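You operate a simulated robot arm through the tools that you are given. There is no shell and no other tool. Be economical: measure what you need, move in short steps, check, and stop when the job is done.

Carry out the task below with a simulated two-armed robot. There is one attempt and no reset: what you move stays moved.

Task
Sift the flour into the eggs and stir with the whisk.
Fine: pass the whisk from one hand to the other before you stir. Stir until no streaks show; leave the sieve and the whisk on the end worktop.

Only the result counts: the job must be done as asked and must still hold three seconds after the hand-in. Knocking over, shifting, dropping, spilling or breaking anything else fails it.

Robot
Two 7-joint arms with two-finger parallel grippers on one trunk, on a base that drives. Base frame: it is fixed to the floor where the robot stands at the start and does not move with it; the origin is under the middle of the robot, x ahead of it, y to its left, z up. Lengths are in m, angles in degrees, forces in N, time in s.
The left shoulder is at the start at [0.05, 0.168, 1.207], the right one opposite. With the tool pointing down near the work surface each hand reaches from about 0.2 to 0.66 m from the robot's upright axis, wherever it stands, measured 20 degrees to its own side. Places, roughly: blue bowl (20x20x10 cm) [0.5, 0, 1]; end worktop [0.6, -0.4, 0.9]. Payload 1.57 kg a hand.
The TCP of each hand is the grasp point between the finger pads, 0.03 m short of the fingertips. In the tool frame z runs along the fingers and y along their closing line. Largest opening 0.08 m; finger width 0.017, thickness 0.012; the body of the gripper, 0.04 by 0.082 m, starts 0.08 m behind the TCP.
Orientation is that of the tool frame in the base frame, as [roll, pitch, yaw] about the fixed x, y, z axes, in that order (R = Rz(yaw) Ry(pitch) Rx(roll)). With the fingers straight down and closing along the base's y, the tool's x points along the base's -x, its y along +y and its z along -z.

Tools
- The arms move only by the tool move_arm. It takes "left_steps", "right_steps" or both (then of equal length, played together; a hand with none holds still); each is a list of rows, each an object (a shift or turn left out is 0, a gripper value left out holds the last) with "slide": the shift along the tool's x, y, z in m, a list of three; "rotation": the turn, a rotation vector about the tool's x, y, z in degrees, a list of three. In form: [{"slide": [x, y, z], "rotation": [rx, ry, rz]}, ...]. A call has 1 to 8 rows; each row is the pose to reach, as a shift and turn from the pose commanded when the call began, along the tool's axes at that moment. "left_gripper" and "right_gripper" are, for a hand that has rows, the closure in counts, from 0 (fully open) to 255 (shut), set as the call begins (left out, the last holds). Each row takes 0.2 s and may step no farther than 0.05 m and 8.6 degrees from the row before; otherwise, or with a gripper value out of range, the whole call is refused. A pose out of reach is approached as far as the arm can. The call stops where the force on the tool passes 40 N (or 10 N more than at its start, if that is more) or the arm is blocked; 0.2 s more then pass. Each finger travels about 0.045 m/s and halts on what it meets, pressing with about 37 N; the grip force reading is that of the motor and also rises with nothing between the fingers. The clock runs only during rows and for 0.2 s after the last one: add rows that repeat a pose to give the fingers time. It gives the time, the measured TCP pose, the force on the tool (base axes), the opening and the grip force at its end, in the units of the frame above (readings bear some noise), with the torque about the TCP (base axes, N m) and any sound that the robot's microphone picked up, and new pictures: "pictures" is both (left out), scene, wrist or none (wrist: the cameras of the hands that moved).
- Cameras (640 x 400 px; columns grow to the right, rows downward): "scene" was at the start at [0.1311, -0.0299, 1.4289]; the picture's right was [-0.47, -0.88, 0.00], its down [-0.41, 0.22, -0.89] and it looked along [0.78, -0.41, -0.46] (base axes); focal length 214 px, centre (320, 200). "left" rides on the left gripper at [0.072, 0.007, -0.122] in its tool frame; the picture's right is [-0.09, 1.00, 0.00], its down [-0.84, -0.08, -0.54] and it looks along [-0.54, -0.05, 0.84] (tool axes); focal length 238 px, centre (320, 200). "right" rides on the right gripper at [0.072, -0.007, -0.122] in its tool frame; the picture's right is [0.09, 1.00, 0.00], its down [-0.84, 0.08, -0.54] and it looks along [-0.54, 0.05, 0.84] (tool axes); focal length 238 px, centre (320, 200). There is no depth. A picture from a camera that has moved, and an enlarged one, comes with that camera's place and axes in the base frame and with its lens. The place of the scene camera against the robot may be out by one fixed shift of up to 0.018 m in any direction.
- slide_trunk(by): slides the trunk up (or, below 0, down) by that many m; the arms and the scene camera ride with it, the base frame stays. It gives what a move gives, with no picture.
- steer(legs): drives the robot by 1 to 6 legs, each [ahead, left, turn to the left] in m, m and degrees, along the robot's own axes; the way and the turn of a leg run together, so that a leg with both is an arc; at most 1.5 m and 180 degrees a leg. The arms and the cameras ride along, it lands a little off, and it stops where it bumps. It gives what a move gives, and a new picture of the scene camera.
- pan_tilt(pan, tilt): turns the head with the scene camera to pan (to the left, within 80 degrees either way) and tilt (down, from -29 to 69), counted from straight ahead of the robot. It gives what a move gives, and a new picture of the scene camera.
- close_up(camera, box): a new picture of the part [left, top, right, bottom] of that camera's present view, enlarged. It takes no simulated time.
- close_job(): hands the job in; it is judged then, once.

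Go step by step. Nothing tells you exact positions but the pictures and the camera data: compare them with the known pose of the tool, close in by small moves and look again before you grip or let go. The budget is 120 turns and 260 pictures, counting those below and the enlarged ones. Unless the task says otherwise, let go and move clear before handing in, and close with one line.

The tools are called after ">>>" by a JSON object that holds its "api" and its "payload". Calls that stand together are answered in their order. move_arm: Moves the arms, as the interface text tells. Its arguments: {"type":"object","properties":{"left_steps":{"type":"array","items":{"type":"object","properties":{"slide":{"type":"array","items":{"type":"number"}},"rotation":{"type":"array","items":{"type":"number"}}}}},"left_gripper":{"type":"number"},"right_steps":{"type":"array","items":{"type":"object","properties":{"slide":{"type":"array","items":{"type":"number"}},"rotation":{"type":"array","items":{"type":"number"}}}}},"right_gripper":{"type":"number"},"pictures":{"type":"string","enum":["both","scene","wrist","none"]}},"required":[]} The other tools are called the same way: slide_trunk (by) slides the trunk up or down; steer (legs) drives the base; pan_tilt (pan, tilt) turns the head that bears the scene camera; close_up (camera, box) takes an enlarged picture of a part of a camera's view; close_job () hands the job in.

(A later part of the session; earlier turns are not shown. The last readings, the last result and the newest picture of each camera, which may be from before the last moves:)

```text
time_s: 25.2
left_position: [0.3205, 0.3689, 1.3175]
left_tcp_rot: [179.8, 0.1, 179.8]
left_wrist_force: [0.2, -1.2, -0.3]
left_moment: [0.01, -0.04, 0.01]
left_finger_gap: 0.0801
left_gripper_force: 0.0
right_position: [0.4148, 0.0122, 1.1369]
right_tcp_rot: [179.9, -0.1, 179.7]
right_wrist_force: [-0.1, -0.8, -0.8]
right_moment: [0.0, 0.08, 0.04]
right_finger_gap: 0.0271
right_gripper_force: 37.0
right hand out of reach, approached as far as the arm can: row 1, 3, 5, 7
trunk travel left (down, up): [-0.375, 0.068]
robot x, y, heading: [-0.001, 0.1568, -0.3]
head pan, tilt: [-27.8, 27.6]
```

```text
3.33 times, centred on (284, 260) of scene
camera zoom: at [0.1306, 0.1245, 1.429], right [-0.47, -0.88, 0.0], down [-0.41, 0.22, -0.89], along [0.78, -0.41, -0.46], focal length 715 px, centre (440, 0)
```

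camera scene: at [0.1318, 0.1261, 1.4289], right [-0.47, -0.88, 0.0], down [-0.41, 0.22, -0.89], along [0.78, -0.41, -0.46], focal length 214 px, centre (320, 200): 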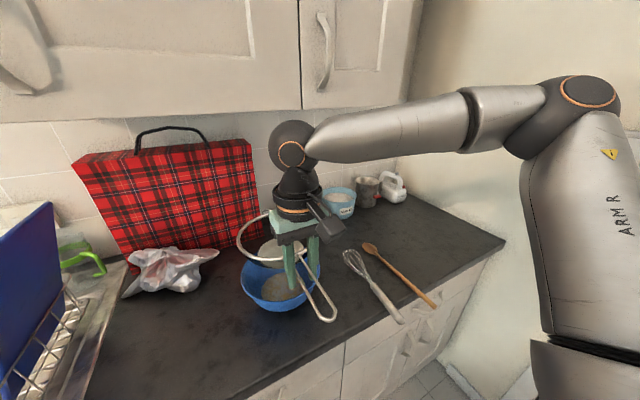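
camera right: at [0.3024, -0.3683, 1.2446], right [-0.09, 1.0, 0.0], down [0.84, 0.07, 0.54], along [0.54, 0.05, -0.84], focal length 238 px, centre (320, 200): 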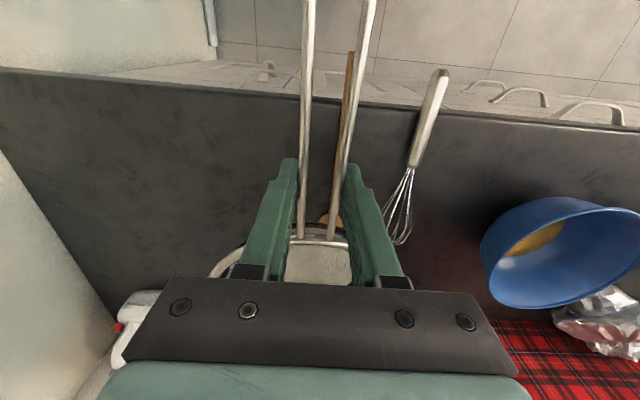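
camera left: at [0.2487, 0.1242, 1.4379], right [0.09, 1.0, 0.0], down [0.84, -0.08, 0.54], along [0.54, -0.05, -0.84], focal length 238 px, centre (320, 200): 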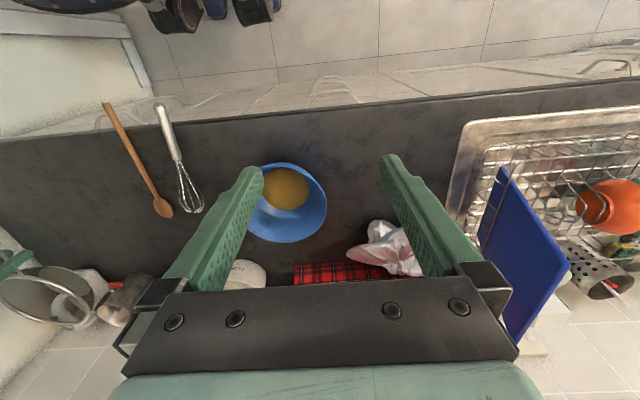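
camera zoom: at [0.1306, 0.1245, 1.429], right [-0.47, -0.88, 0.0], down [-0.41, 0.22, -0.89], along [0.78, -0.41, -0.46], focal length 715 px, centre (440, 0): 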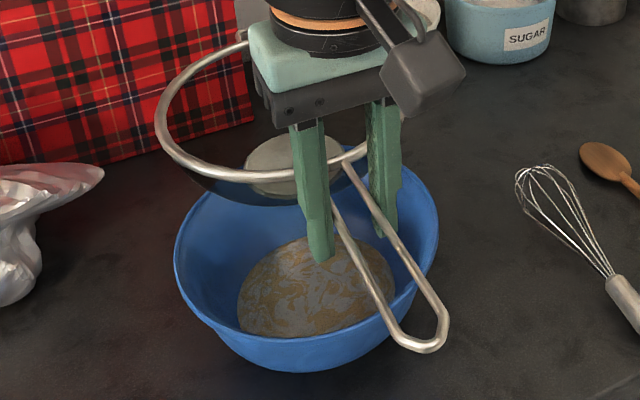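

The flour keeps going down into the bowl. The leftward swing is at the reach limit, so I shake fore and aft instead.

>>> {"api": "move_arm", "payload": {"right_steps": [{"slide": [0.02, -0.01, 0]}, {"slide": [-0.02, -0.01, 0]}, {"slide": [0.02, -0.01, 0]}, {"slide": [-0.02, -0.01, 0]}, {"slide": [0.02, -0.01, 0]}, {"slide": [-0.02, -0.01, 0]}, {"slide": [0.02, -0.01, 0]}, {"slide": [0, 0, 0]}], "pictures": "none"}}

>>> {"api": "move_arm", "payload": {"right_steps": [{"slide": [0.02, -0.01, 0]}, {"slide": [-0.02, -0.01, 0]}, {"slide": [0.02, -0.01, 0]}, {"slide": [-0.02, -0.01, 0]}, {"slide": [0.02, -0.01, 0]}, {"slide": [-0.02, -0.01, 0]}, {"slide": [0.02, -0.01, 0]}, {"slide": [0, 0, 0]}], "pictures": "none"}}

>>> {"api": "move_arm", "payload": {"right_steps": [{"slide": [0.02, -0.01, 0]}, {"slide": [-0.02, -0.01, 0]}, {"slide": [0.02, -0.01, 0]}, {"slide": [-0.02, -0.01, 0]}, {"slide": [0.02, -0.01, 0]}, {"slide": [-0.02, -0.01, 0]}, {"slide": [0.02, -0.01, 0]}, {"slide": [0, 0, 0]}], "pictures": "none"}}

>>> {"api": "close_up", "payload": {"camera": "left", "box": [40, 150, 232, 290]}}

>>> {"api": "close_up", "payload": {"camera": "scene", "box": [220, 200, 348, 320]}}

```text
time_s: 27.0
left_position: [0.3248, 0.3697, 1.3158]
left_tcp_rot: [-179.9, -0.3, 179.9]
left_wrist_force: [0.6, 0.2, -0.1]
left_moment: [0.04, 0.06, 0.0]
left_finger_gap: 0.0803
left_gripper_force: 0.1
right_position: [0.419, 0.0135, 1.1347]
right_tcp_rot: [-180.0, -0.2, 179.8]
right_wrist_force: [0.3, 0.1, -1.1]
right_moment: [0.0, 0.16, 0.02]
right_finger_gap: 0.0272
right_gripper_force: 37.2
trunk travel left (down, up): [-0.375, 0.068]
robot x, y, heading: [-0.0012, 0.1528, -0.4]
head pan, tilt: [-27.8, 27.6]
```

```text
time_s: 28.8
left_position: [0.3245, 0.3702, 1.3153]
left_tcp_rot: [-180.0, -0.3, 179.9]
left_wrist_force: [-0.7, 0.0, -0.6]
left_moment: [0.01, 0.06, 0.02]
left_finger_gap: 0.0801
left_gripper_force: 0.1
right_position: [0.4184, 0.0145, 1.1348]
right_tcp_rot: [180.0, -0.2, 179.8]
right_wrist_force: [1.3, 0.3, -1.1]
right_moment: [-0.01, 0.16, -0.02]
right_finger_gap: 0.0273
right_gripper_force: 37.1
trunk travel left (down, up): [-0.375, 0.068]
robot x, y, heading: [0.0004, 0.1532, -0.4]
head pan, tilt: [-27.8, 27.6]
```

```text
time_s: 30.6
left_position: [0.3244, 0.3693, 1.3162]
left_tcp_rot: [-180.0, -0.1, 179.8]
left_wrist_force: [0.9, -0.6, -0.3]
left_moment: [0.03, 0.08, -0.03]
left_finger_gap: 0.0799
left_gripper_force: 0.1
right_position: [0.4179, 0.0135, 1.1343]
right_tcp_rot: [180.0, -0.3, 179.9]
right_wrist_force: [-0.1, -0.8, -1.7]
right_moment: [0.0, 0.13, 0.04]
right_finger_gap: 0.0274
right_gripper_force: 37.1
trunk travel left (down, up): [-0.375, 0.068]
robot x, y, heading: [-0.0001, 0.1581, -0.3]
head pan, tilt: [-27.8, 27.6]
```

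```text
2.86 times, centred on (136, 220) of left
camera zoom: at [0.2535, 0.3774, 1.438], right [0.09, 1.0, 0.0], down [0.84, -0.08, 0.54], along [0.54, -0.05, -0.84], focal length 681 px, centre (846, 143)
```

zoom: 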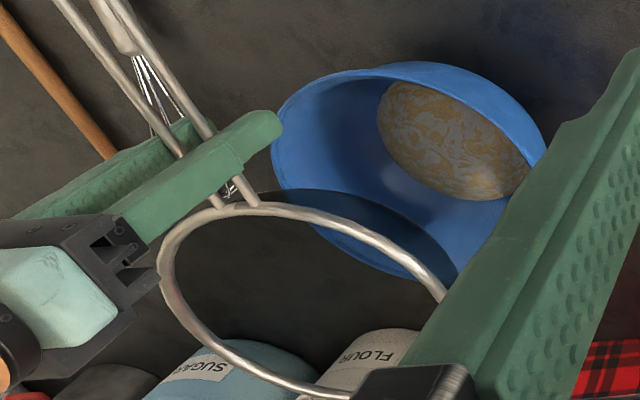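

```text
3.33 times, centred on (284, 260) of scene
camera zoom: at [0.1352, 0.1256, 1.4285], right [-0.47, -0.88, 0.0], down [-0.41, 0.22, -0.88], along [0.78, -0.41, -0.47], focal length 715 px, centre (440, 0)
```

zoom: 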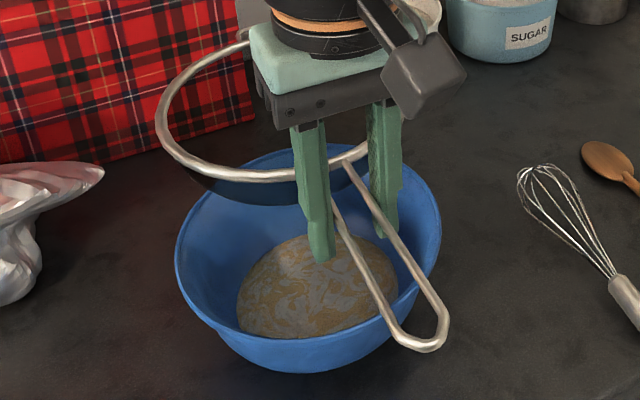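

The sieve is empty and all the flour is in the bowl. I back the sieve off, and drive right to put it back where it stood.

>>> {"api": "move_arm", "payload": {"right_steps": [{"slide": [0.01, 0, -0.01]}, {"slide": [0.025, 0, -0.02]}, {"slide": [0.04, 0, -0.03]}], "pictures": "none"}}

>>> {"api": "steer", "payload": {"legs": [[0, -0.375, 0.3]]}}

```text
time_s: 31.4
left_position: [0.3205, 0.3698, 1.3172]
left_tcp_rot: [-180.0, 0.0, 179.7]
left_wrist_force: [-0.2, 0.2, 0.0]
left_moment: [-0.01, 0.0, -0.02]
left_finger_gap: 0.0799
left_gripper_force: 0.0
right_position: [0.376, 0.0145, 1.1658]
right_tcp_rot: [179.9, 0.0, 179.8]
right_wrist_force: [0.0, -0.5, -1.2]
right_moment: [-0.02, 0.08, -0.02]
right_finger_gap: 0.027
right_gripper_force: 37.0
trunk travel left (down, up): [-0.375, 0.068]
robot x, y, heading: [0.0003, 0.1544, -0.1]
head pan, tilt: [-27.8, 27.6]
```

```text
time_s: 35.2
left_position: [0.3209, -0.0008, 1.3169]
left_tcp_rot: [-180.0, 0.0, -179.6]
left_wrist_force: [0.4, 1.5, 0.9]
left_moment: [0.02, 0.02, -0.02]
left_finger_gap: 0.0798
left_gripper_force: 0.1
right_position: [0.3776, -0.3571, 1.1659]
right_tcp_rot: [-180.0, 0.0, -179.7]
right_wrist_force: [-0.4, -1.0, -1.7]
right_moment: [0.01, 0.12, 0.0]
right_finger_gap: 0.0272
right_gripper_force: 37.3
trunk travel left (down, up): [-0.375, 0.068]
robot x, y, heading: [0.0014, -0.214, 0.3]
head pan, tilt: [-27.8, 27.6]
camera scene: at [0.1327, -0.247, 1.4289], right [-0.46, -0.89, 0.0], down [-0.41, 0.21, -0.89], along [0.79, -0.41, -0.46], focal length 214 px, centre (320, 200)
```

scene: 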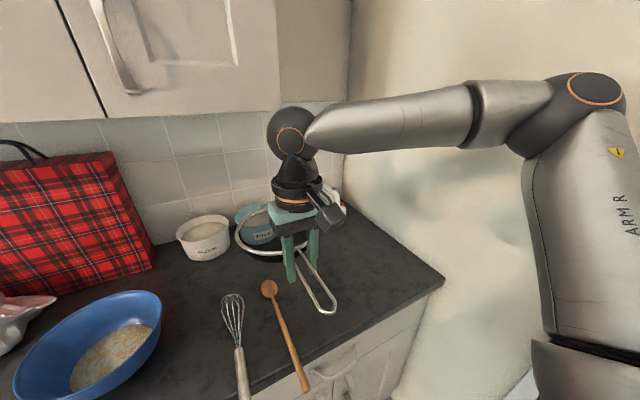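

Now I move the sieve over its old spot at the same height.

>>> {"api": "move_arm", "payload": {"right_steps": [{"slide": [-0.025, -0.024, 0], "rotation": [0, 0, 1]}, {"slide": [-0.055, -0.052, 0], "rotation": [0, 0, 2]}, {"slide": [-0.085, -0.08, 0], "rotation": [0, 0, 4]}, {"slide": [-0.115, -0.108, 0], "rotation": [0, 0, 5]}, {"slide": [-0.14, -0.133, 0.01], "rotation": [0, 0, 6]}, {"slide": [-0.15, -0.144, 0.03], "rotation": [0, 0, 7]}, {"slide": [-0.15, -0.144, 0.06], "rotation": [0, 0, 7]}]}}

```text
time_s: 36.9
left_position: [0.3207, 0.0004, 1.3166]
left_tcp_rot: [180.0, 0.0, -179.6]
left_wrist_force: [0.6, 0.1, -0.8]
left_moment: [0.0, 0.01, 0.0]
left_finger_gap: 0.0801
left_gripper_force: 0.0
right_position: [0.5299, -0.5001, 1.1055]
right_tcp_rot: [180.0, 0.0, 173.3]
right_wrist_force: [0.5, 0.3, -0.5]
right_moment: [0.03, 0.11, 0.03]
right_finger_gap: 0.0271
right_gripper_force: 37.0
trunk travel left (down, up): [-0.375, 0.068]
robot x, y, heading: [0.0004, -0.2154, 0.1]
head pan, tilt: [-27.8, 27.6]
camera scene: at [0.1331, -0.2471, 1.4289], right [-0.46, -0.89, 0.0], down [-0.41, 0.21, -0.89], along [0.79, -0.41, -0.46], focal length 214 px, centre (320, 200)
camera right: at [0.4563, -0.4987, 1.2294], right [0.03, 1.0, 0.0], down [0.84, -0.02, 0.54], along [0.54, -0.01, -0.84], focal length 238 px, centre (320, 200)
```

scene: 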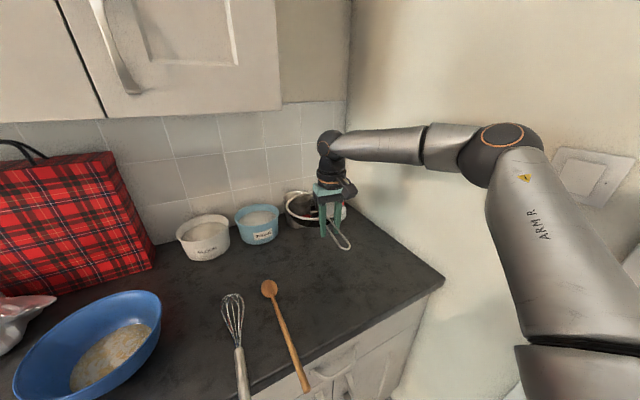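
right: 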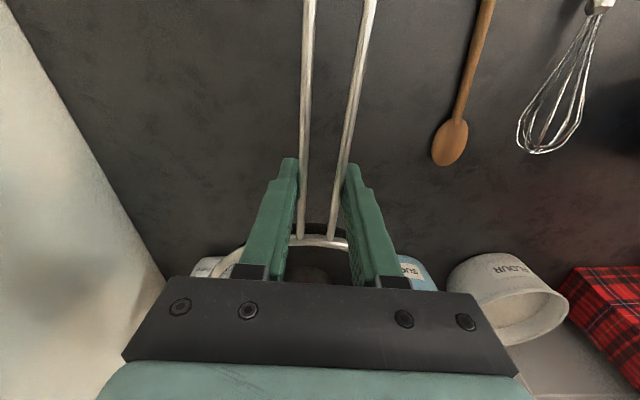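

Above the old spot. I lower it to just above the worktop height it stood at.

>>> {"api": "move_arm", "payload": {"right_steps": [{"slide": [0, 0, 0.03]}, {"slide": [0, 0, 0.06]}, {"slide": [0, 0, 0.085]}, {"slide": [0, 0, 0.105]}, {"slide": [0, 0, 0.115]}, {"slide": [0, 0, 0.12]}, {"slide": [0, 0, 0.125]}, {"slide": [0, 0, 0.128]}]}}

>>> {"api": "close_up", "payload": {"camera": "scene", "box": [260, 180, 420, 280]}}

```text
time_s: 38.6
left_position: [0.3205, -0.001, 1.317]
left_tcp_rot: [179.9, 0.0, -179.8]
left_wrist_force: [-0.7, -0.1, 0.3]
left_moment: [0.0, -0.01, 0.01]
left_finger_gap: 0.08
left_gripper_force: 0.2
right_position: [0.5281, -0.5002, 0.9773]
right_tcp_rot: [-180.0, -0.1, 173.3]
right_wrist_force: [0.1, -0.1, -0.6]
right_moment: [0.01, 0.11, 0.01]
right_finger_gap: 0.0273
right_gripper_force: 37.6
trunk travel left (down, up): [-0.375, 0.068]
robot x, y, heading: [0.0007, -0.2173, 0.2]
head pan, tilt: [-27.8, 27.6]
camera scene: at [0.1327, -0.2468, 1.4289], right [-0.46, -0.89, 0.0], down [-0.41, 0.21, -0.89], along [0.79, -0.41, -0.46], focal length 214 px, centre (320, 200)
camera right: at [0.4553, -0.4978, 1.1013], right [0.03, 1.0, 0.0], down [0.84, -0.02, 0.54], along [0.54, -0.01, -0.84], focal length 238 px, centre (320, 200)
```

scene: 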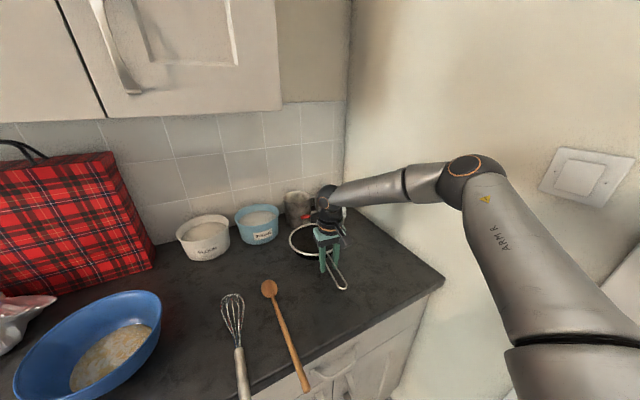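
right: 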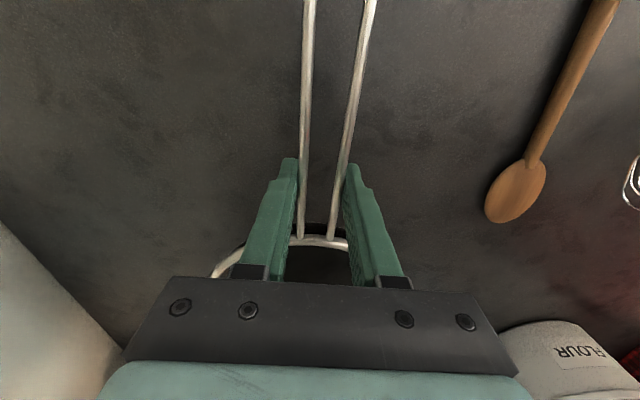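

```text
4.00 times, centred on (340, 230) of scene
camera zoom: at [0.1327, -0.2468, 1.4289], right [-0.46, -0.89, 0.0], down [-0.41, 0.21, -0.89], along [0.79, -0.41, -0.46], focal length 858 px, centre (240, 80)
```

zoom: 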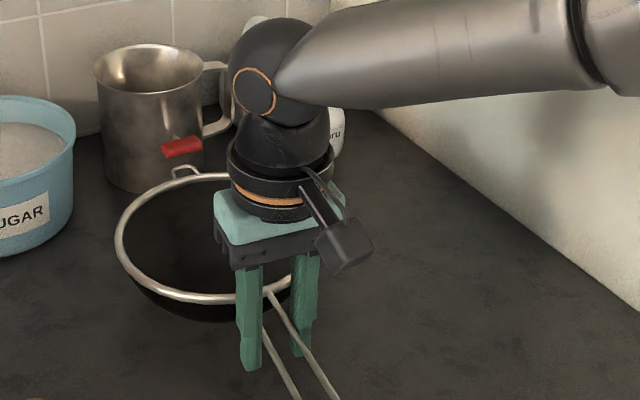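

Almost down; the wrist still bears the weight. I lower a few millimetres more and watch the force.

>>> {"api": "move_arm", "payload": {"right_steps": [{"slide": [0, 0, 0.001]}, {"slide": [0, 0, 0.002]}, {"slide": [0, 0, 0.003]}], "pictures": "none"}}

```text
time_s: 39.5
left_position: [0.3188, -0.0012, 1.3173]
left_tcp_rot: [180.0, 0.1, -179.7]
left_wrist_force: [-0.5, 0.4, 0.5]
left_moment: [-0.01, -0.02, 0.0]
left_finger_gap: 0.08
left_gripper_force: 0.1
right_position: [0.5277, -0.4992, 0.9769]
right_tcp_rot: [-180.0, 0.1, 173.2]
right_wrist_force: [-1.4, -1.1, 4.7]
right_moment: [-0.09, -0.72, -0.12]
right_finger_gap: 0.0273
right_gripper_force: 36.9
trunk travel left (down, up): [-0.375, 0.068]
robot x, y, heading: [0.0009, -0.2161, 0.1]
head pan, tilt: [-27.8, 27.6]
```

Contact made. I ease up a millimetre and open the fingers.

>>> {"api": "move_arm", "payload": {"right_steps": [{"slide": [0, 0, -0.001]}, {"slide": [0, 0, -0.0015]}], "pictures": "none"}}

>>> {"api": "move_arm", "payload": {"right_steps": [{"slide": [0, 0, 0]}, {"slide": [0, 0, 0]}, {"slide": [0, 0, 0]}, {"slide": [0, 0, 0]}], "right_gripper": 0, "pictures": "none"}}

>>> {"api": "move_arm", "payload": {"right_steps": [{"slide": [0, 0, -0.03]}, {"slide": [0, 0, -0.07]}, {"slide": [0, 0, -0.11]}, {"slide": [0.03, 0.01, -0.14]}]}}

>>> {"api": "close_up", "payload": {"camera": "scene", "box": [200, 180, 420, 400]}}

```text
time_s: 40.0
left_position: [0.3204, -0.0011, 1.3174]
left_tcp_rot: [180.0, 0.0, -179.7]
left_wrist_force: [-0.1, -0.1, 0.3]
left_moment: [-0.02, 0.04, -0.03]
left_finger_gap: 0.0799
left_gripper_force: 0.1
right_position: [0.5296, -0.4988, 0.9775]
right_tcp_rot: [179.9, 0.0, 173.3]
right_wrist_force: [1.6, 0.5, 2.7]
right_moment: [-0.03, -0.47, 0.0]
right_finger_gap: 0.0271
right_gripper_force: 37.5
trunk travel left (down, up): [-0.375, 0.068]
robot x, y, heading: [-0.001, -0.22, 0.3]
head pan, tilt: [-27.8, 27.6]
```

```text
time_s: 41.0
left_position: [0.3202, -0.0013, 1.3169]
left_tcp_rot: [-180.0, 0.0, -179.7]
left_wrist_force: [-1.3, 0.7, -0.2]
left_moment: [-0.01, -0.02, -0.02]
left_finger_gap: 0.0798
left_gripper_force: 0.0
right_position: [0.528, -0.5001, 0.9762]
right_tcp_rot: [180.0, 0.0, 173.4]
right_wrist_force: [0.0, 0.3, 0.4]
right_moment: [0.04, 0.03, -0.01]
right_finger_gap: 0.0799
right_gripper_force: 0.1
trunk travel left (down, up): [-0.375, 0.068]
robot x, y, heading: [0.0014, -0.2178, 0.4]
head pan, tilt: [-27.8, 27.6]
```

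```text
time_s: 42.0
left_position: [0.3185, -0.0007, 1.3177]
left_tcp_rot: [-180.0, 0.0, -179.7]
left_wrist_force: [-1.0, 0.9, 0.2]
left_moment: [0.01, 0.0, 0.02]
left_finger_gap: 0.08
left_gripper_force: 0.1
right_position: [0.4985, -0.4872, 1.1173]
right_tcp_rot: [180.0, 0.1, 173.3]
right_wrist_force: [-0.5, -0.6, 1.1]
right_moment: [0.0, 0.02, 0.0]
right_finger_gap: 0.0799
right_gripper_force: 0.0
trunk travel left (down, up): [-0.375, 0.068]
robot x, y, heading: [0.0024, -0.2157, -0.0]
head pan, tilt: [-27.8, 27.6]
camera scene: at [0.1314, -0.2465, 1.4291], right [-0.46, -0.89, 0.0], down [-0.41, 0.21, -0.89], along [0.79, -0.41, -0.46], focal length 214 px, centre (320, 200)
camera right: at [0.4256, -0.4843, 1.2406], right [0.02, 1.0, 0.0], down [0.84, -0.02, 0.54], along [0.54, -0.01, -0.84], focal length 238 px, centre (320, 200)
```

scene: 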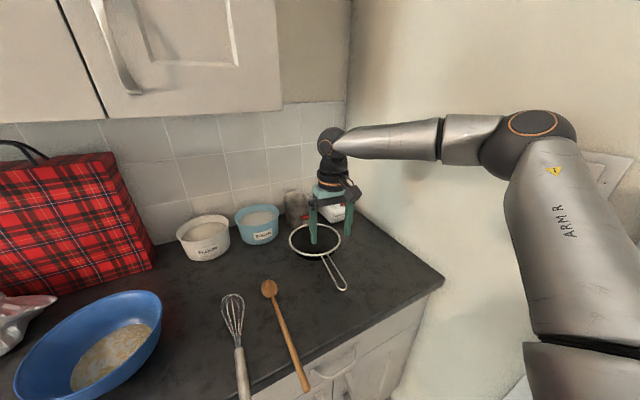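
right: 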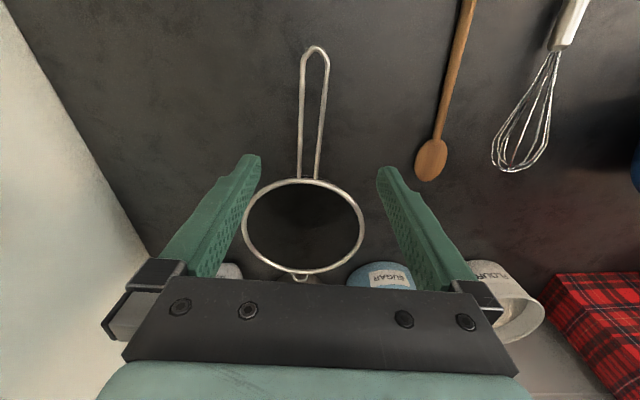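

```text
1.82 times, centred on (310, 290) of scene
camera zoom: at [0.1314, -0.2465, 1.4291], right [-0.46, -0.89, 0.0], down [-0.41, 0.21, -0.89], along [0.79, -0.41, -0.46], focal length 390 px, centre (338, 36)
```

zoom: 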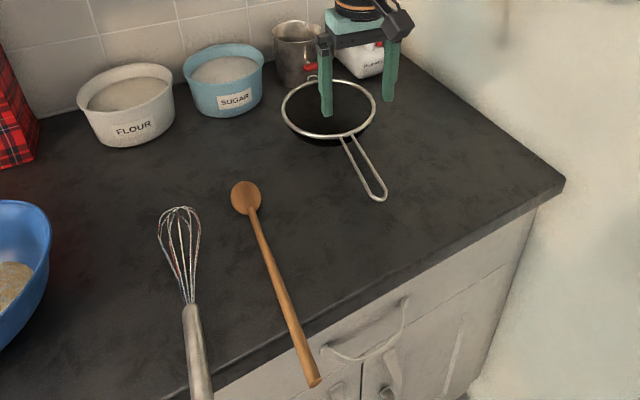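

The sieve stands empty in its old place. Before touching the whisk I test, empty-handed, whether the right hand can take a level pose pointing left (for holding the whisk upright).

>>> {"api": "move_arm", "payload": {"right_steps": [{"slide": [0.011, 0.007, -0.02], "rotation": [-4.33, 4.33, 4.33]}, {"slide": [0.022, 0.014, -0.04], "rotation": [-8.66, 8.66, 8.66]}, {"slide": [0.033, 0.021, -0.06], "rotation": [-13, 13, 13]}, {"slide": [0.044, 0.028, -0.08], "rotation": [-17.3, 17.3, 17.3]}, {"slide": [0.055, 0.035, -0.09], "rotation": [-21.65, 21.65, 21.65]}, {"slide": [0.066, 0.042, -0.1], "rotation": [-26, 26, 26]}, {"slide": [0.077, 0.05, -0.1], "rotation": [-30.3, 30.3, 30.3]}, {"slide": [0.087, 0.057, -0.1], "rotation": [-34.64, 34.64, 34.64]}], "pictures": "none"}}

>>> {"api": "move_arm", "payload": {"right_steps": [{"rotation": [-4.33, 4.33, 4.33]}, {"rotation": [-8.66, 8.66, 8.66]}, {"rotation": [-13, 13, 13]}, {"rotation": [-17.3, 17.3, 17.3]}, {"rotation": [-21.65, 21.65, 21.65]}, {"rotation": [-26, 26, 26]}, {"rotation": [-30.3, 30.3, 30.3]}, {"rotation": [-34.64, 34.64, 34.64]}]}}

```text
time_s: 43.9
left_position: [0.32, -0.0014, 1.3175]
left_tcp_rot: [179.9, 0.0, -179.7]
left_wrist_force: [0.4, 0.6, 0.5]
left_moment: [-0.01, 0.0, -0.01]
left_finger_gap: 0.08
left_gripper_force: 0.1
right_position: [0.4203, -0.4212, 1.2165]
right_tcp_rot: [153.4, -41.9, 146.7]
right_wrist_force: [-0.1, -0.2, 0.1]
right_moment: [0.0, 0.01, -0.01]
right_finger_gap: 0.0799
right_gripper_force: 0.1
trunk travel left (down, up): [-0.375, 0.068]
robot x, y, heading: [-0.0012, -0.2177, 0.1]
head pan, tilt: [-27.8, 27.6]
```

```text
time_s: 45.6
left_position: [0.3183, -0.0005, 1.3173]
left_tcp_rot: [180.0, 0.0, -179.7]
left_wrist_force: [-1.3, -0.5, -0.6]
left_moment: [-0.05, -0.01, 0.0]
left_finger_gap: 0.0798
left_gripper_force: 0.0
right_position: [0.3566, -0.3914, 1.2546]
right_tcp_rot: [177.6, -81.5, 80.2]
right_wrist_force: [0.5, 0.0, 1.0]
right_moment: [-0.02, 0.0, 0.06]
right_finger_gap: 0.08
right_gripper_force: 0.0
right hand out of reach, approached as far as the arm can: row 4, 5, 6, 7, 8
trunk travel left (down, up): [-0.375, 0.068]
robot x, y, heading: [0.0011, -0.2179, 0.4]
head pan, tilt: [-27.8, 27.6]
camera scene: at [0.132, -0.2463, 1.429], right [-0.46, -0.89, 0.0], down [-0.41, 0.21, -0.89], along [0.79, -0.41, -0.46], focal length 214 px, centre (320, 200)
camera right: at [0.3264, -0.4963, 1.3461], right [0.98, -0.2, 0.1], down [-0.06, -0.66, -0.75], along [0.21, 0.72, -0.66], focal length 238 px, centre (320, 200)
```

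scene: 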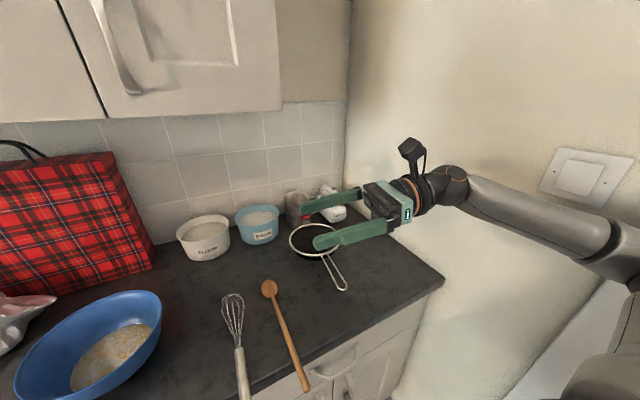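
right: 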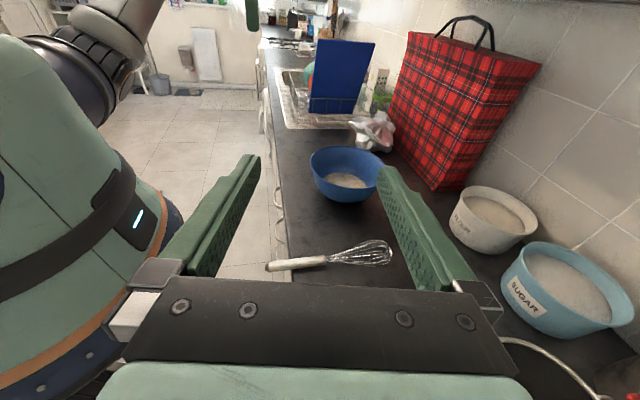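

The level pose works though at a limit. I test a diagonal heading (forward-left), which should suit the arm better for stirring farther ahead.

>>> {"api": "move_arm", "payload": {"right_steps": [{"slide": [0.002, 0.015, 0.012], "rotation": [-6, 1.5, 0]}, {"slide": [0.004, 0.03, 0.024], "rotation": [-12, 3, 0]}, {"slide": [0.006, 0.045, 0.036], "rotation": [-18, 4, 0]}, {"slide": [0.008, 0.06, 0.048], "rotation": [-24, 5, 0]}, {"slide": [0.01, 0.075, 0.06], "rotation": [-30, 6, 0]}, {"slide": [0.01, 0.087, 0.069], "rotation": [-36, 7, 0]}]}}

```text
time_s: 47.0
left_position: [0.3201, -0.0006, 1.3167]
left_tcp_rot: [180.0, 0.0, -179.7]
left_wrist_force: [0.2, -0.4, 1.4]
left_moment: [0.04, -0.01, 0.02]
left_finger_gap: 0.0799
left_gripper_force: 0.0
right_position: [0.4574, -0.341, 1.2552]
right_tcp_rot: [92.7, -86.7, 129.2]
right_wrist_force: [-0.1, 0.1, -1.0]
right_moment: [0.0, -0.01, -0.04]
right_finger_gap: 0.08
right_gripper_force: 0.0
trunk travel left (down, up): [-0.375, 0.068]
robot x, y, heading: [0.0019, -0.2166, 0.4]
head pan, tilt: [-27.8, 27.6]
camera scene: at [0.1328, -0.2462, 1.4289], right [-0.46, -0.89, 0.0], down [-0.41, 0.21, -0.89], along [0.79, -0.41, -0.46], focal length 214 px, centre (320, 200)
camera right: at [0.3588, -0.4139, 1.3288], right [0.66, -0.73, 0.15], down [-0.32, -0.46, -0.83], along [0.68, 0.5, -0.54], focal length 238 px, centre (320, 200)
```

scene: 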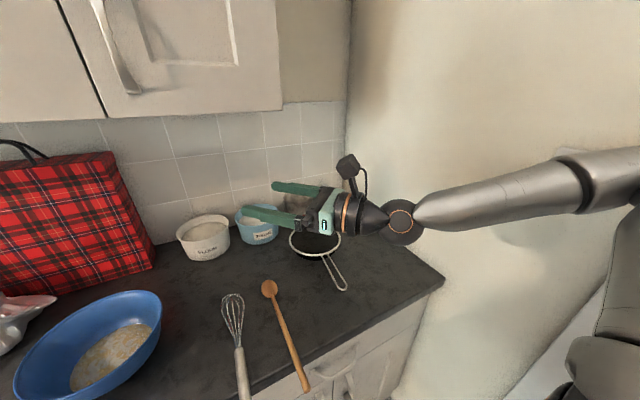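
right: 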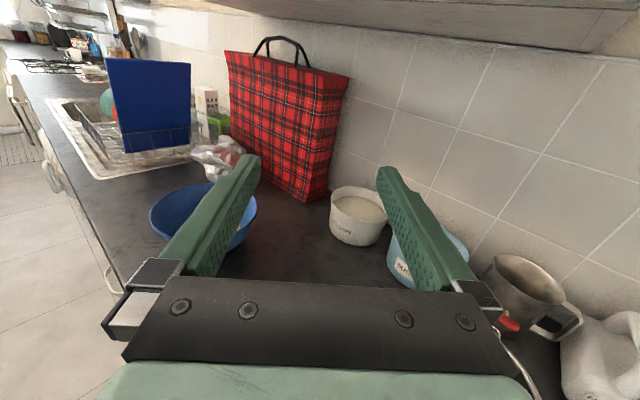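

The diagonal level pose is fully reachable, so the right hand will receive and stir with it. Now the right hand draws back and the left hand goes over the whisk handle (about [0.41,-0.22]).

>>> {"api": "move_arm", "payload": {"right_steps": [{"slide": [0, 0.014, -0.03]}, {"slide": [0, 0.028, -0.06]}, {"slide": [0, 0.042, -0.09]}, {"slide": [0, 0.055, -0.12]}], "pictures": "none"}}

>>> {"api": "move_arm", "payload": {"left_steps": [{"slide": [-0.011, -0.028, 0.03]}, {"slide": [-0.022, -0.056, 0.06]}, {"slide": [-0.033, -0.084, 0.09]}, {"slide": [-0.044, -0.112, 0.12]}, {"slide": [-0.055, -0.14, 0.15]}, {"slide": [-0.066, -0.168, 0.18]}, {"slide": [-0.077, -0.196, 0.21]}, {"slide": [-0.088, -0.221, 0.24]}]}}

```text
time_s: 48.2
left_position: [0.3207, -0.0008, 1.3171]
left_tcp_rot: [180.0, 0.1, -179.7]
left_wrist_force: [0.6, 1.0, -0.6]
left_moment: [-0.02, 0.0, -0.06]
left_finger_gap: 0.0798
left_gripper_force: 0.0
right_position: [0.4074, -0.462, 1.1772]
right_tcp_rot: [-152.6, -78.2, 15.3]
right_wrist_force: [0.5, -0.2, 1.1]
right_moment: [0.0, 0.01, -0.02]
right_finger_gap: 0.0799
right_gripper_force: 0.1
trunk travel left (down, up): [-0.375, 0.068]
robot x, y, heading: [0.0017, -0.2211, 0.5]
head pan, tilt: [-27.8, 27.6]
stopped in row 4 (right hand): the arm was blocked; the commanded pose is now the measured one
```

```text
time_s: 50.0
left_position: [0.4088, -0.2205, 1.0762]
left_tcp_rot: [180.0, 0.0, -179.6]
left_wrist_force: [0.6, 0.3, 0.2]
left_moment: [0.0, 0.01, -0.01]
left_finger_gap: 0.08
left_gripper_force: 0.0
right_position: [0.4082, -0.4632, 1.1764]
right_tcp_rot: [-152.5, -78.4, 15.2]
right_wrist_force: [-0.1, -0.7, 0.2]
right_moment: [0.0, -0.02, 0.0]
right_finger_gap: 0.08
right_gripper_force: 0.1
trunk travel left (down, up): [-0.375, 0.068]
robot x, y, heading: [0.0004, -0.2182, 0.0]
head pan, tilt: [-27.8, 27.6]
camera scene: at [0.1329, -0.2471, 1.4289], right [-0.46, -0.89, 0.0], down [-0.41, 0.21, -0.89], along [0.79, -0.41, -0.46], focal length 214 px, centre (320, 200)
camera left: at [0.3367, -0.2145, 1.1981], right [0.09, 1.0, 0.0], down [0.84, -0.07, 0.54], along [0.54, -0.05, -0.84], focal length 238 px, centre (320, 200)
```

scene: 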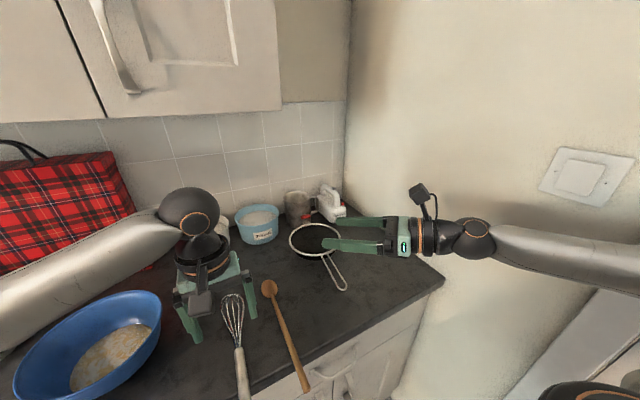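
left: 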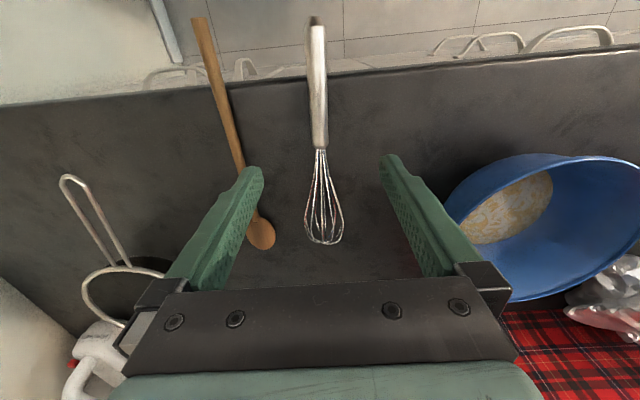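

The whisk lies right between the left fingers. I go down beside its handle, just short of the worktop.

>>> {"api": "move_arm", "payload": {"left_steps": [{"slide": [-0.002, -0.001, 0.035]}, {"slide": [-0.004, -0.002, 0.07]}, {"slide": [-0.005, -0.003, 0.1]}, {"slide": [-0.005, -0.003, 0.12]}, {"slide": [-0.005, -0.003, 0.128]}, {"slide": [-0.005, -0.003, 0.134]}]}}

>>> {"api": "close_up", "payload": {"camera": "scene", "box": [150, 270, 310, 400]}}

```text
time_s: 51.5
left_position: [0.414, -0.2241, 0.9424]
left_tcp_rot: [180.0, 0.0, -179.6]
left_wrist_force: [0.1, 0.1, -0.1]
left_moment: [-0.04, 0.04, -0.03]
left_finger_gap: 0.0799
left_gripper_force: 0.0
right_position: [0.4056, -0.4625, 1.176]
right_tcp_rot: [-152.6, -78.5, 15.3]
right_wrist_force: [-0.2, 1.2, -0.1]
right_moment: [0.01, 0.01, -0.02]
right_finger_gap: 0.0799
right_gripper_force: 0.1
trunk travel left (down, up): [-0.375, 0.068]
robot x, y, heading: [0.002, -0.2141, 0.0]
head pan, tilt: [-27.8, 27.6]
camera scene: at [0.1326, -0.2467, 1.4289], right [-0.46, -0.89, 0.0], down [-0.41, 0.21, -0.89], along [0.79, -0.41, -0.46], focal length 214 px, centre (320, 200)
camera left: at [0.3425, -0.2172, 1.0649], right [0.09, 1.0, 0.0], down [0.84, -0.07, 0.54], along [0.54, -0.05, -0.84], focal length 238 px, centre (320, 200)
```

scene: 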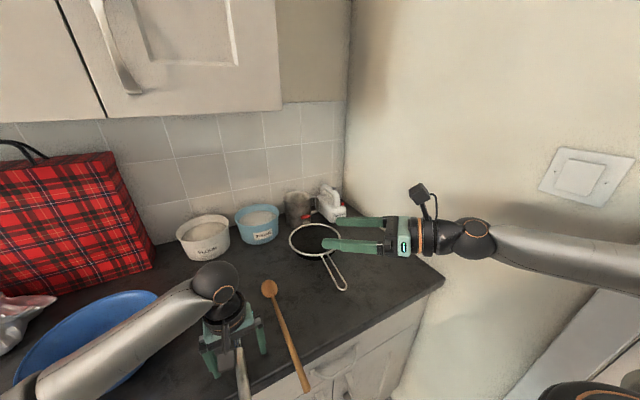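
left: 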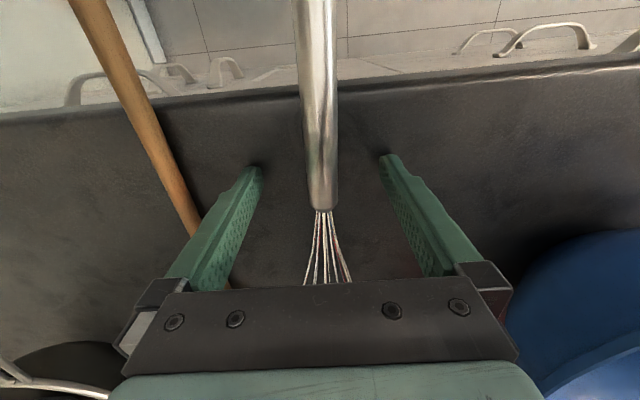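

```text
3.08 times, centred on (230, 335) of scene
camera zoom: at [0.1326, -0.2467, 1.4289], right [-0.46, -0.89, 0.0], down [-0.41, 0.21, -0.89], along [0.79, -0.41, -0.46], focal length 660 px, centre (597, -215)
```

zoom: 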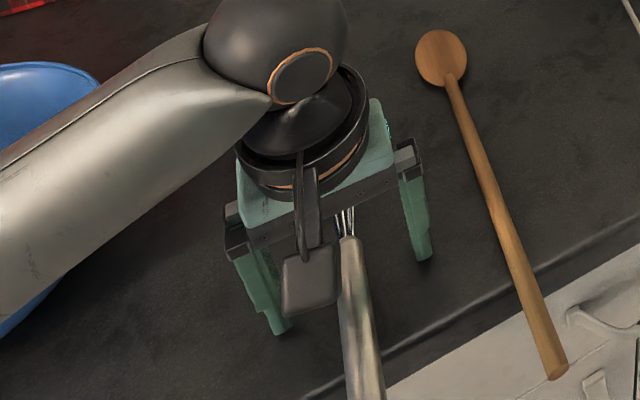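

Well centred on the handle, which sits at z≈0.922. I lower 7 mm more and close.

>>> {"api": "move_arm", "payload": {"left_steps": [{"slide": [0, 0, 0.003]}, {"slide": [0, 0, 0.007]}], "pictures": "none"}}

>>> {"api": "move_arm", "payload": {"left_steps": [{"slide": [0, 0, 0]}, {"slide": [0, 0, 0]}, {"slide": [0, 0, 0]}, {"slide": [0, 0, 0]}, {"slide": [0, 0, 0]}, {"slide": [0, 0, 0]}], "left_gripper": 255, "pictures": "wrist"}}

```text
time_s: 52.0
left_position: [0.415, -0.2232, 0.9407]
left_tcp_rot: [-179.9, 0.4, -179.8]
left_wrist_force: [-1.1, 3.4, 27.5]
left_moment: [1.28, 0.24, -0.06]
left_finger_gap: 0.08
left_gripper_force: 0.1
right_position: [0.4062, -0.4617, 1.1786]
right_tcp_rot: [-152.8, -78.5, 15.4]
right_wrist_force: [0.1, 0.5, 0.0]
right_moment: [-0.01, -0.01, -0.01]
right_finger_gap: 0.0798
right_gripper_force: 0.1
trunk travel left (down, up): [-0.375, 0.068]
robot x, y, heading: [0.0002, -0.2151, 0.3]
head pan, tilt: [-27.8, 27.6]
```

```text
time_s: 52.6
left_position: [0.4169, -0.2224, 0.9394]
left_tcp_rot: [-180.0, 0.6, -179.6]
left_wrist_force: [-1.0, 7.5, 21.0]
left_moment: [1.66, 0.37, -0.21]
left_finger_gap: 0.0349
left_gripper_force: 2.2
right_position: [0.4075, -0.4607, 1.1771]
right_tcp_rot: [-152.8, -78.4, 15.3]
right_wrist_force: [0.0, 0.1, -0.2]
right_moment: [0.02, 0.01, 0.06]
right_finger_gap: 0.0801
right_gripper_force: 0.1
trunk travel left (down, up): [-0.375, 0.068]
robot x, y, heading: [0.0038, -0.2132, 0.5]
head pan, tilt: [-27.8, 27.6]
stopped in row 2 (left hand): the force on the tool passed its limit at 76 N (the readings are from after the stop); the commanded pose is now the measured one
camera left: at [0.3434, -0.2162, 1.0615], right [0.08, 1.0, 0.0], down [0.83, -0.07, 0.55], along [0.55, -0.05, -0.84], focal length 238 px, centre (320, 200)
```

left: 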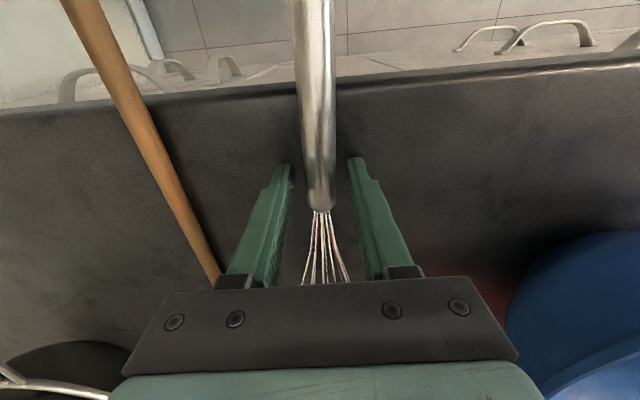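

The fingertips touched the worktop (so its top is at z≈0.911). I raise 3 mm and finish closing.

>>> {"api": "move_arm", "payload": {"left_steps": [{"slide": [0, 0, -0.002]}, {"slide": [0.002, 0, -0.004]}, {"slide": [0.002, 0, -0.004]}, {"slide": [0.002, 0, -0.004]}, {"slide": [0.002, 0, -0.004]}], "pictures": "wrist"}}

```text
time_s: 53.8
left_position: [0.4133, -0.224, 0.9417]
left_tcp_rot: [180.0, 0.3, -179.6]
left_wrist_force: [0.6, 0.7, -0.3]
left_moment: [0.02, 0.05, -0.02]
left_finger_gap: 0.0207
left_gripper_force: 34.3
right_position: [0.4074, -0.4615, 1.177]
right_tcp_rot: [-152.6, -78.5, 15.3]
right_wrist_force: [0.3, -0.8, -0.2]
right_moment: [0.04, 0.02, 0.02]
right_finger_gap: 0.0798
right_gripper_force: 0.1
trunk travel left (down, up): [-0.375, 0.068]
robot x, y, heading: [0.0023, -0.2177, 0.5]
head pan, tilt: [-27.8, 27.6]
camera left: at [0.3415, -0.2164, 1.064], right [0.08, 1.0, 0.0], down [0.83, -0.07, 0.55], along [0.54, -0.05, -0.84], focal length 238 px, centre (320, 200)
```

left: 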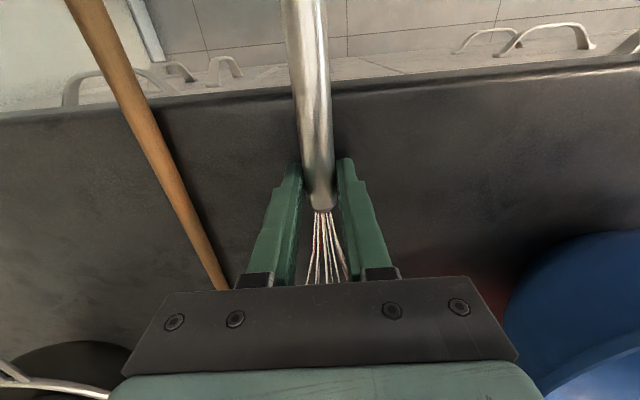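

The handle is gripped (0.021 m). I lift it straight up.

>>> {"api": "move_arm", "payload": {"left_steps": [{"slide": [0, 0, -0.015]}, {"slide": [0, 0, -0.05]}, {"slide": [0, 0, -0.09]}, {"slide": [0, 0, -0.13]}, {"slide": [0, 0, -0.17]}, {"slide": [0, 0, -0.21]}, {"slide": [0, 0, -0.25]}, {"slide": [0, 0, -0.28]}]}}

```text
time_s: 55.6
left_position: [0.4125, -0.2221, 1.223]
left_tcp_rot: [-179.9, 0.2, -179.6]
left_wrist_force: [-0.1, -0.1, -1.0]
left_moment: [-0.02, 0.05, -0.02]
left_finger_gap: 0.0208
left_gripper_force: 33.8
right_position: [0.408, -0.461, 1.1761]
right_tcp_rot: [-152.7, -78.4, 15.4]
right_wrist_force: [-0.3, 0.8, -0.2]
right_moment: [0.01, 0.01, 0.03]
right_finger_gap: 0.0797
right_gripper_force: 0.0
trunk travel left (down, up): [-0.375, 0.068]
robot x, y, heading: [0.0014, -0.2185, 0.4]
head pan, tilt: [-27.8, 27.6]
camera scene: at [0.1323, -0.2466, 1.4289], right [-0.46, -0.89, 0.0], down [-0.41, 0.21, -0.89], along [0.79, -0.41, -0.46], focal length 214 px, centre (320, 200)
camera left: at [0.3404, -0.2168, 1.3448], right [0.08, 1.0, 0.0], down [0.83, -0.07, 0.55], along [0.54, -0.05, -0.84], focal length 238 px, centre (320, 200)
```

scene: 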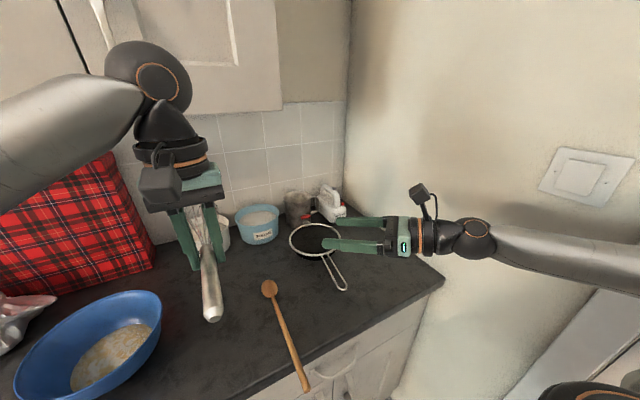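
left: 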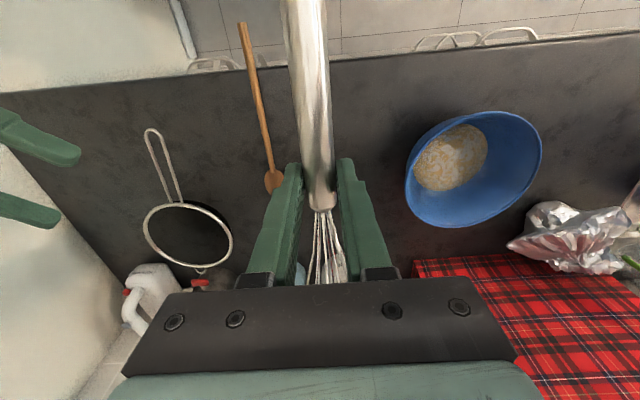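

The whisk is held well. I now turn the left hand so that the whisk comes upright, balloon down, moving a little left and up.

>>> {"api": "move_arm", "payload": {"left_steps": [{"slide": [0, 0.015, -0.005], "rotation": [4.33, 4.33, -4.33]}, {"slide": [0, 0.03, -0.01], "rotation": [8.66, 8.66, -8.66]}, {"slide": [0, 0.045, -0.015], "rotation": [13, 13, -13]}, {"slide": [0, 0.06, -0.02], "rotation": [17.3, 17.3, -17.3]}, {"slide": [0, 0.075, -0.025], "rotation": [21.65, 21.65, -21.65]}, {"slide": [0, 0.09, -0.03], "rotation": [26, 26, -26]}, {"slide": [0, 0.105, -0.03], "rotation": [30.3, 30.3, -30.3]}, {"slide": [0, 0.12, -0.03], "rotation": [34.64, 34.64, -34.64]}], "pictures": "scene"}}

```text
time_s: 57.4
left_position: [0.411, -0.1032, 1.2533]
left_tcp_rot: [-153.1, -41.6, -153.1]
left_wrist_force: [-0.5, 0.3, 0.0]
left_moment: [0.0, 0.02, 0.02]
left_finger_gap: 0.0208
left_gripper_force: 34.0
right_position: [0.4076, -0.4605, 1.1771]
right_tcp_rot: [-152.9, -78.4, 15.3]
right_wrist_force: [0.1, 0.1, 0.0]
right_moment: [0.02, 0.0, -0.03]
right_finger_gap: 0.0798
right_gripper_force: 0.0
trunk travel left (down, up): [-0.375, 0.068]
robot x, y, heading: [0.0037, -0.2154, 0.1]
head pan, tilt: [-27.8, 27.6]
camera scene: at [0.1326, -0.2459, 1.429], right [-0.46, -0.89, 0.0], down [-0.41, 0.21, -0.89], along [0.79, -0.41, -0.46], focal length 214 px, centre (320, 200)
```

scene: 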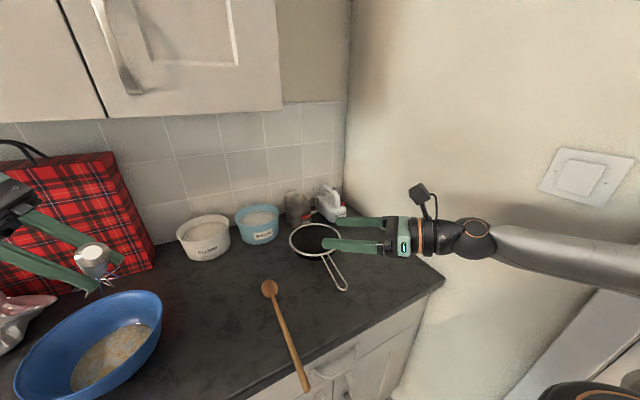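

Good so far. I continue the turn towards a forward-right level heading.

>>> {"api": "move_arm", "payload": {"left_steps": [{"rotation": [6.94, 1.81, -4.38]}, {"rotation": [13.88, 3.62, -8.76]}, {"rotation": [20.82, 5.43, -13.14]}, {"rotation": [27.76, 7.24, -17.52]}, {"rotation": [34.7, 9.05, -21.9]}, {"rotation": [41.64, 10.86, -26.28]}, {"rotation": [48.58, 12.67, -30.66]}, {"rotation": [55.52, 14.48, -35.04]}], "pictures": "none"}}

>>> {"api": "move_arm", "payload": {"left_steps": [{"rotation": [6.94, 1.81, -4.38]}, {"rotation": [13.88, 3.62, -8.76]}, {"rotation": [21.2, 5.5, -13.3]}]}}

>>> {"api": "pan_tilt", "payload": {"pan": 0, "tilt": 25}}

```text
time_s: 59.2
left_position: [0.41, -0.1027, 1.2524]
left_tcp_rot: [-122.0, -75.6, -123.6]
left_wrist_force: [0.7, -0.5, -0.3]
left_moment: [-0.03, 0.02, 0.0]
left_finger_gap: 0.0207
left_gripper_force: 33.8
right_position: [0.4072, -0.4625, 1.1775]
right_tcp_rot: [-152.7, -78.3, 15.3]
right_wrist_force: [-0.3, 0.4, -0.1]
right_moment: [-0.01, -0.01, -0.02]
right_finger_gap: 0.0799
right_gripper_force: 0.1
trunk travel left (down, up): [-0.375, 0.068]
robot x, y, heading: [0.0028, -0.2201, 0.2]
head pan, tilt: [-27.8, 27.6]
```

```text
refused: row 3 steps farther than a row can; nothing moved
```

```text
time_s: 60.1
left_position: [0.4114, -0.1029, 1.2519]
left_tcp_rot: [-122.3, -75.5, -123.4]
left_wrist_force: [0.6, 0.0, -0.3]
left_moment: [0.02, 0.0, 0.02]
left_finger_gap: 0.0205
left_gripper_force: 34.2
right_position: [0.4073, -0.462, 1.1772]
right_tcp_rot: [-152.7, -78.5, 15.3]
right_wrist_force: [0.2, 0.2, -1.2]
right_moment: [-0.02, 0.03, 0.01]
right_finger_gap: 0.0799
right_gripper_force: 0.0
trunk travel left (down, up): [-0.375, 0.068]
robot x, y, heading: [0.0037, -0.2175, -0.0]
head pan, tilt: [0.0, 25.0]
camera scene: at [0.1437, -0.204, 1.4331], right [0.01, -1.0, 0.0], down [-0.42, 0.0, -0.91], along [0.91, 0.0, -0.42], focal length 214 px, centre (320, 200)
```

scene: 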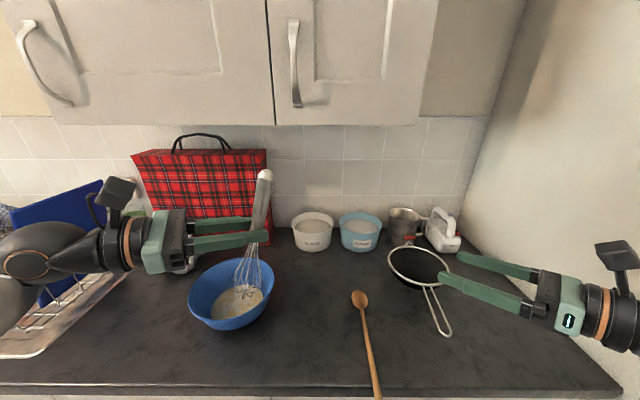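

The whisk is nearly upright in the left hand. I finish the turn while shifting it to the robot's middle line for the handover.

>>> {"api": "move_arm", "payload": {"left_steps": [{"slide": [0.0045, 0.005, 0.025], "rotation": [5.3, 1.4, -3.3]}, {"slide": [0.009, 0.01, 0.05], "rotation": [10.6, 2.75, -6.65]}, {"slide": [0.0135, 0.016, 0.074], "rotation": [15.9, 4.1, -10]}, {"slide": [0.018, 0.021, 0.098], "rotation": [21.2, 5.5, -13.3]}]}}

```text
time_s: 61.3
left_position: [0.4501, -0.1698, 1.2252]
left_tcp_rot: [-129.3, -81.8, -89.7]
left_wrist_force: [-0.3, -0.6, -0.1]
left_moment: [-0.04, 0.03, 0.0]
left_finger_gap: 0.0209
left_gripper_force: 34.2
left hand out of reach, approached as far as the arm can: row 1, 2
right_position: [0.4078, -0.4606, 1.1761]
right_tcp_rot: [-152.8, -78.4, 15.3]
right_wrist_force: [0.3, -0.6, -0.4]
right_moment: [0.0, 0.02, -0.01]
right_finger_gap: 0.0802
right_gripper_force: 0.0
trunk travel left (down, up): [-0.375, 0.068]
robot x, y, heading: [0.003, -0.2174, 0.2]
head pan, tilt: [0.0, 25.0]
stopped in row 4 (left hand): the arm was blocked; the commanded pose is now the measured one
camera scene: at [0.144, -0.2032, 1.4331], right [0.01, -1.0, 0.0], down [-0.42, 0.0, -0.91], along [0.91, 0.01, -0.42], focal length 214 px, centre (320, 200)
camera left: at [0.3514, -0.1087, 1.306], right [-0.63, -0.75, -0.2], down [-0.37, 0.52, -0.77], along [0.68, -0.41, -0.6], focal length 238 px, centre (320, 200)
```

scene: 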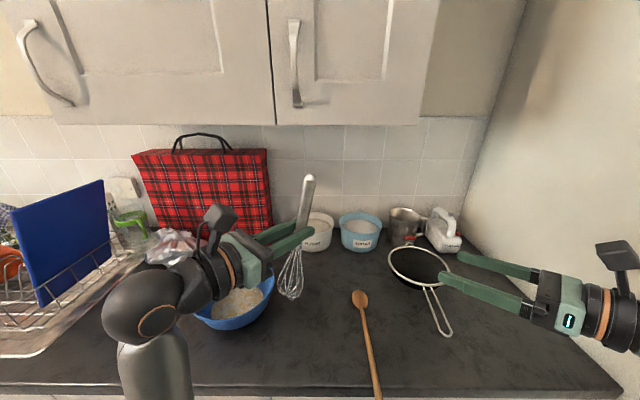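
left: 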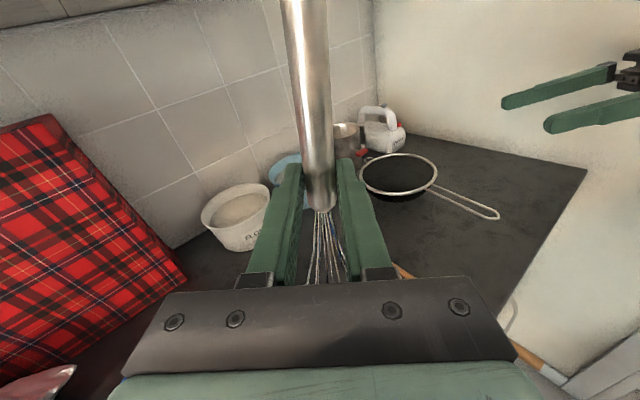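

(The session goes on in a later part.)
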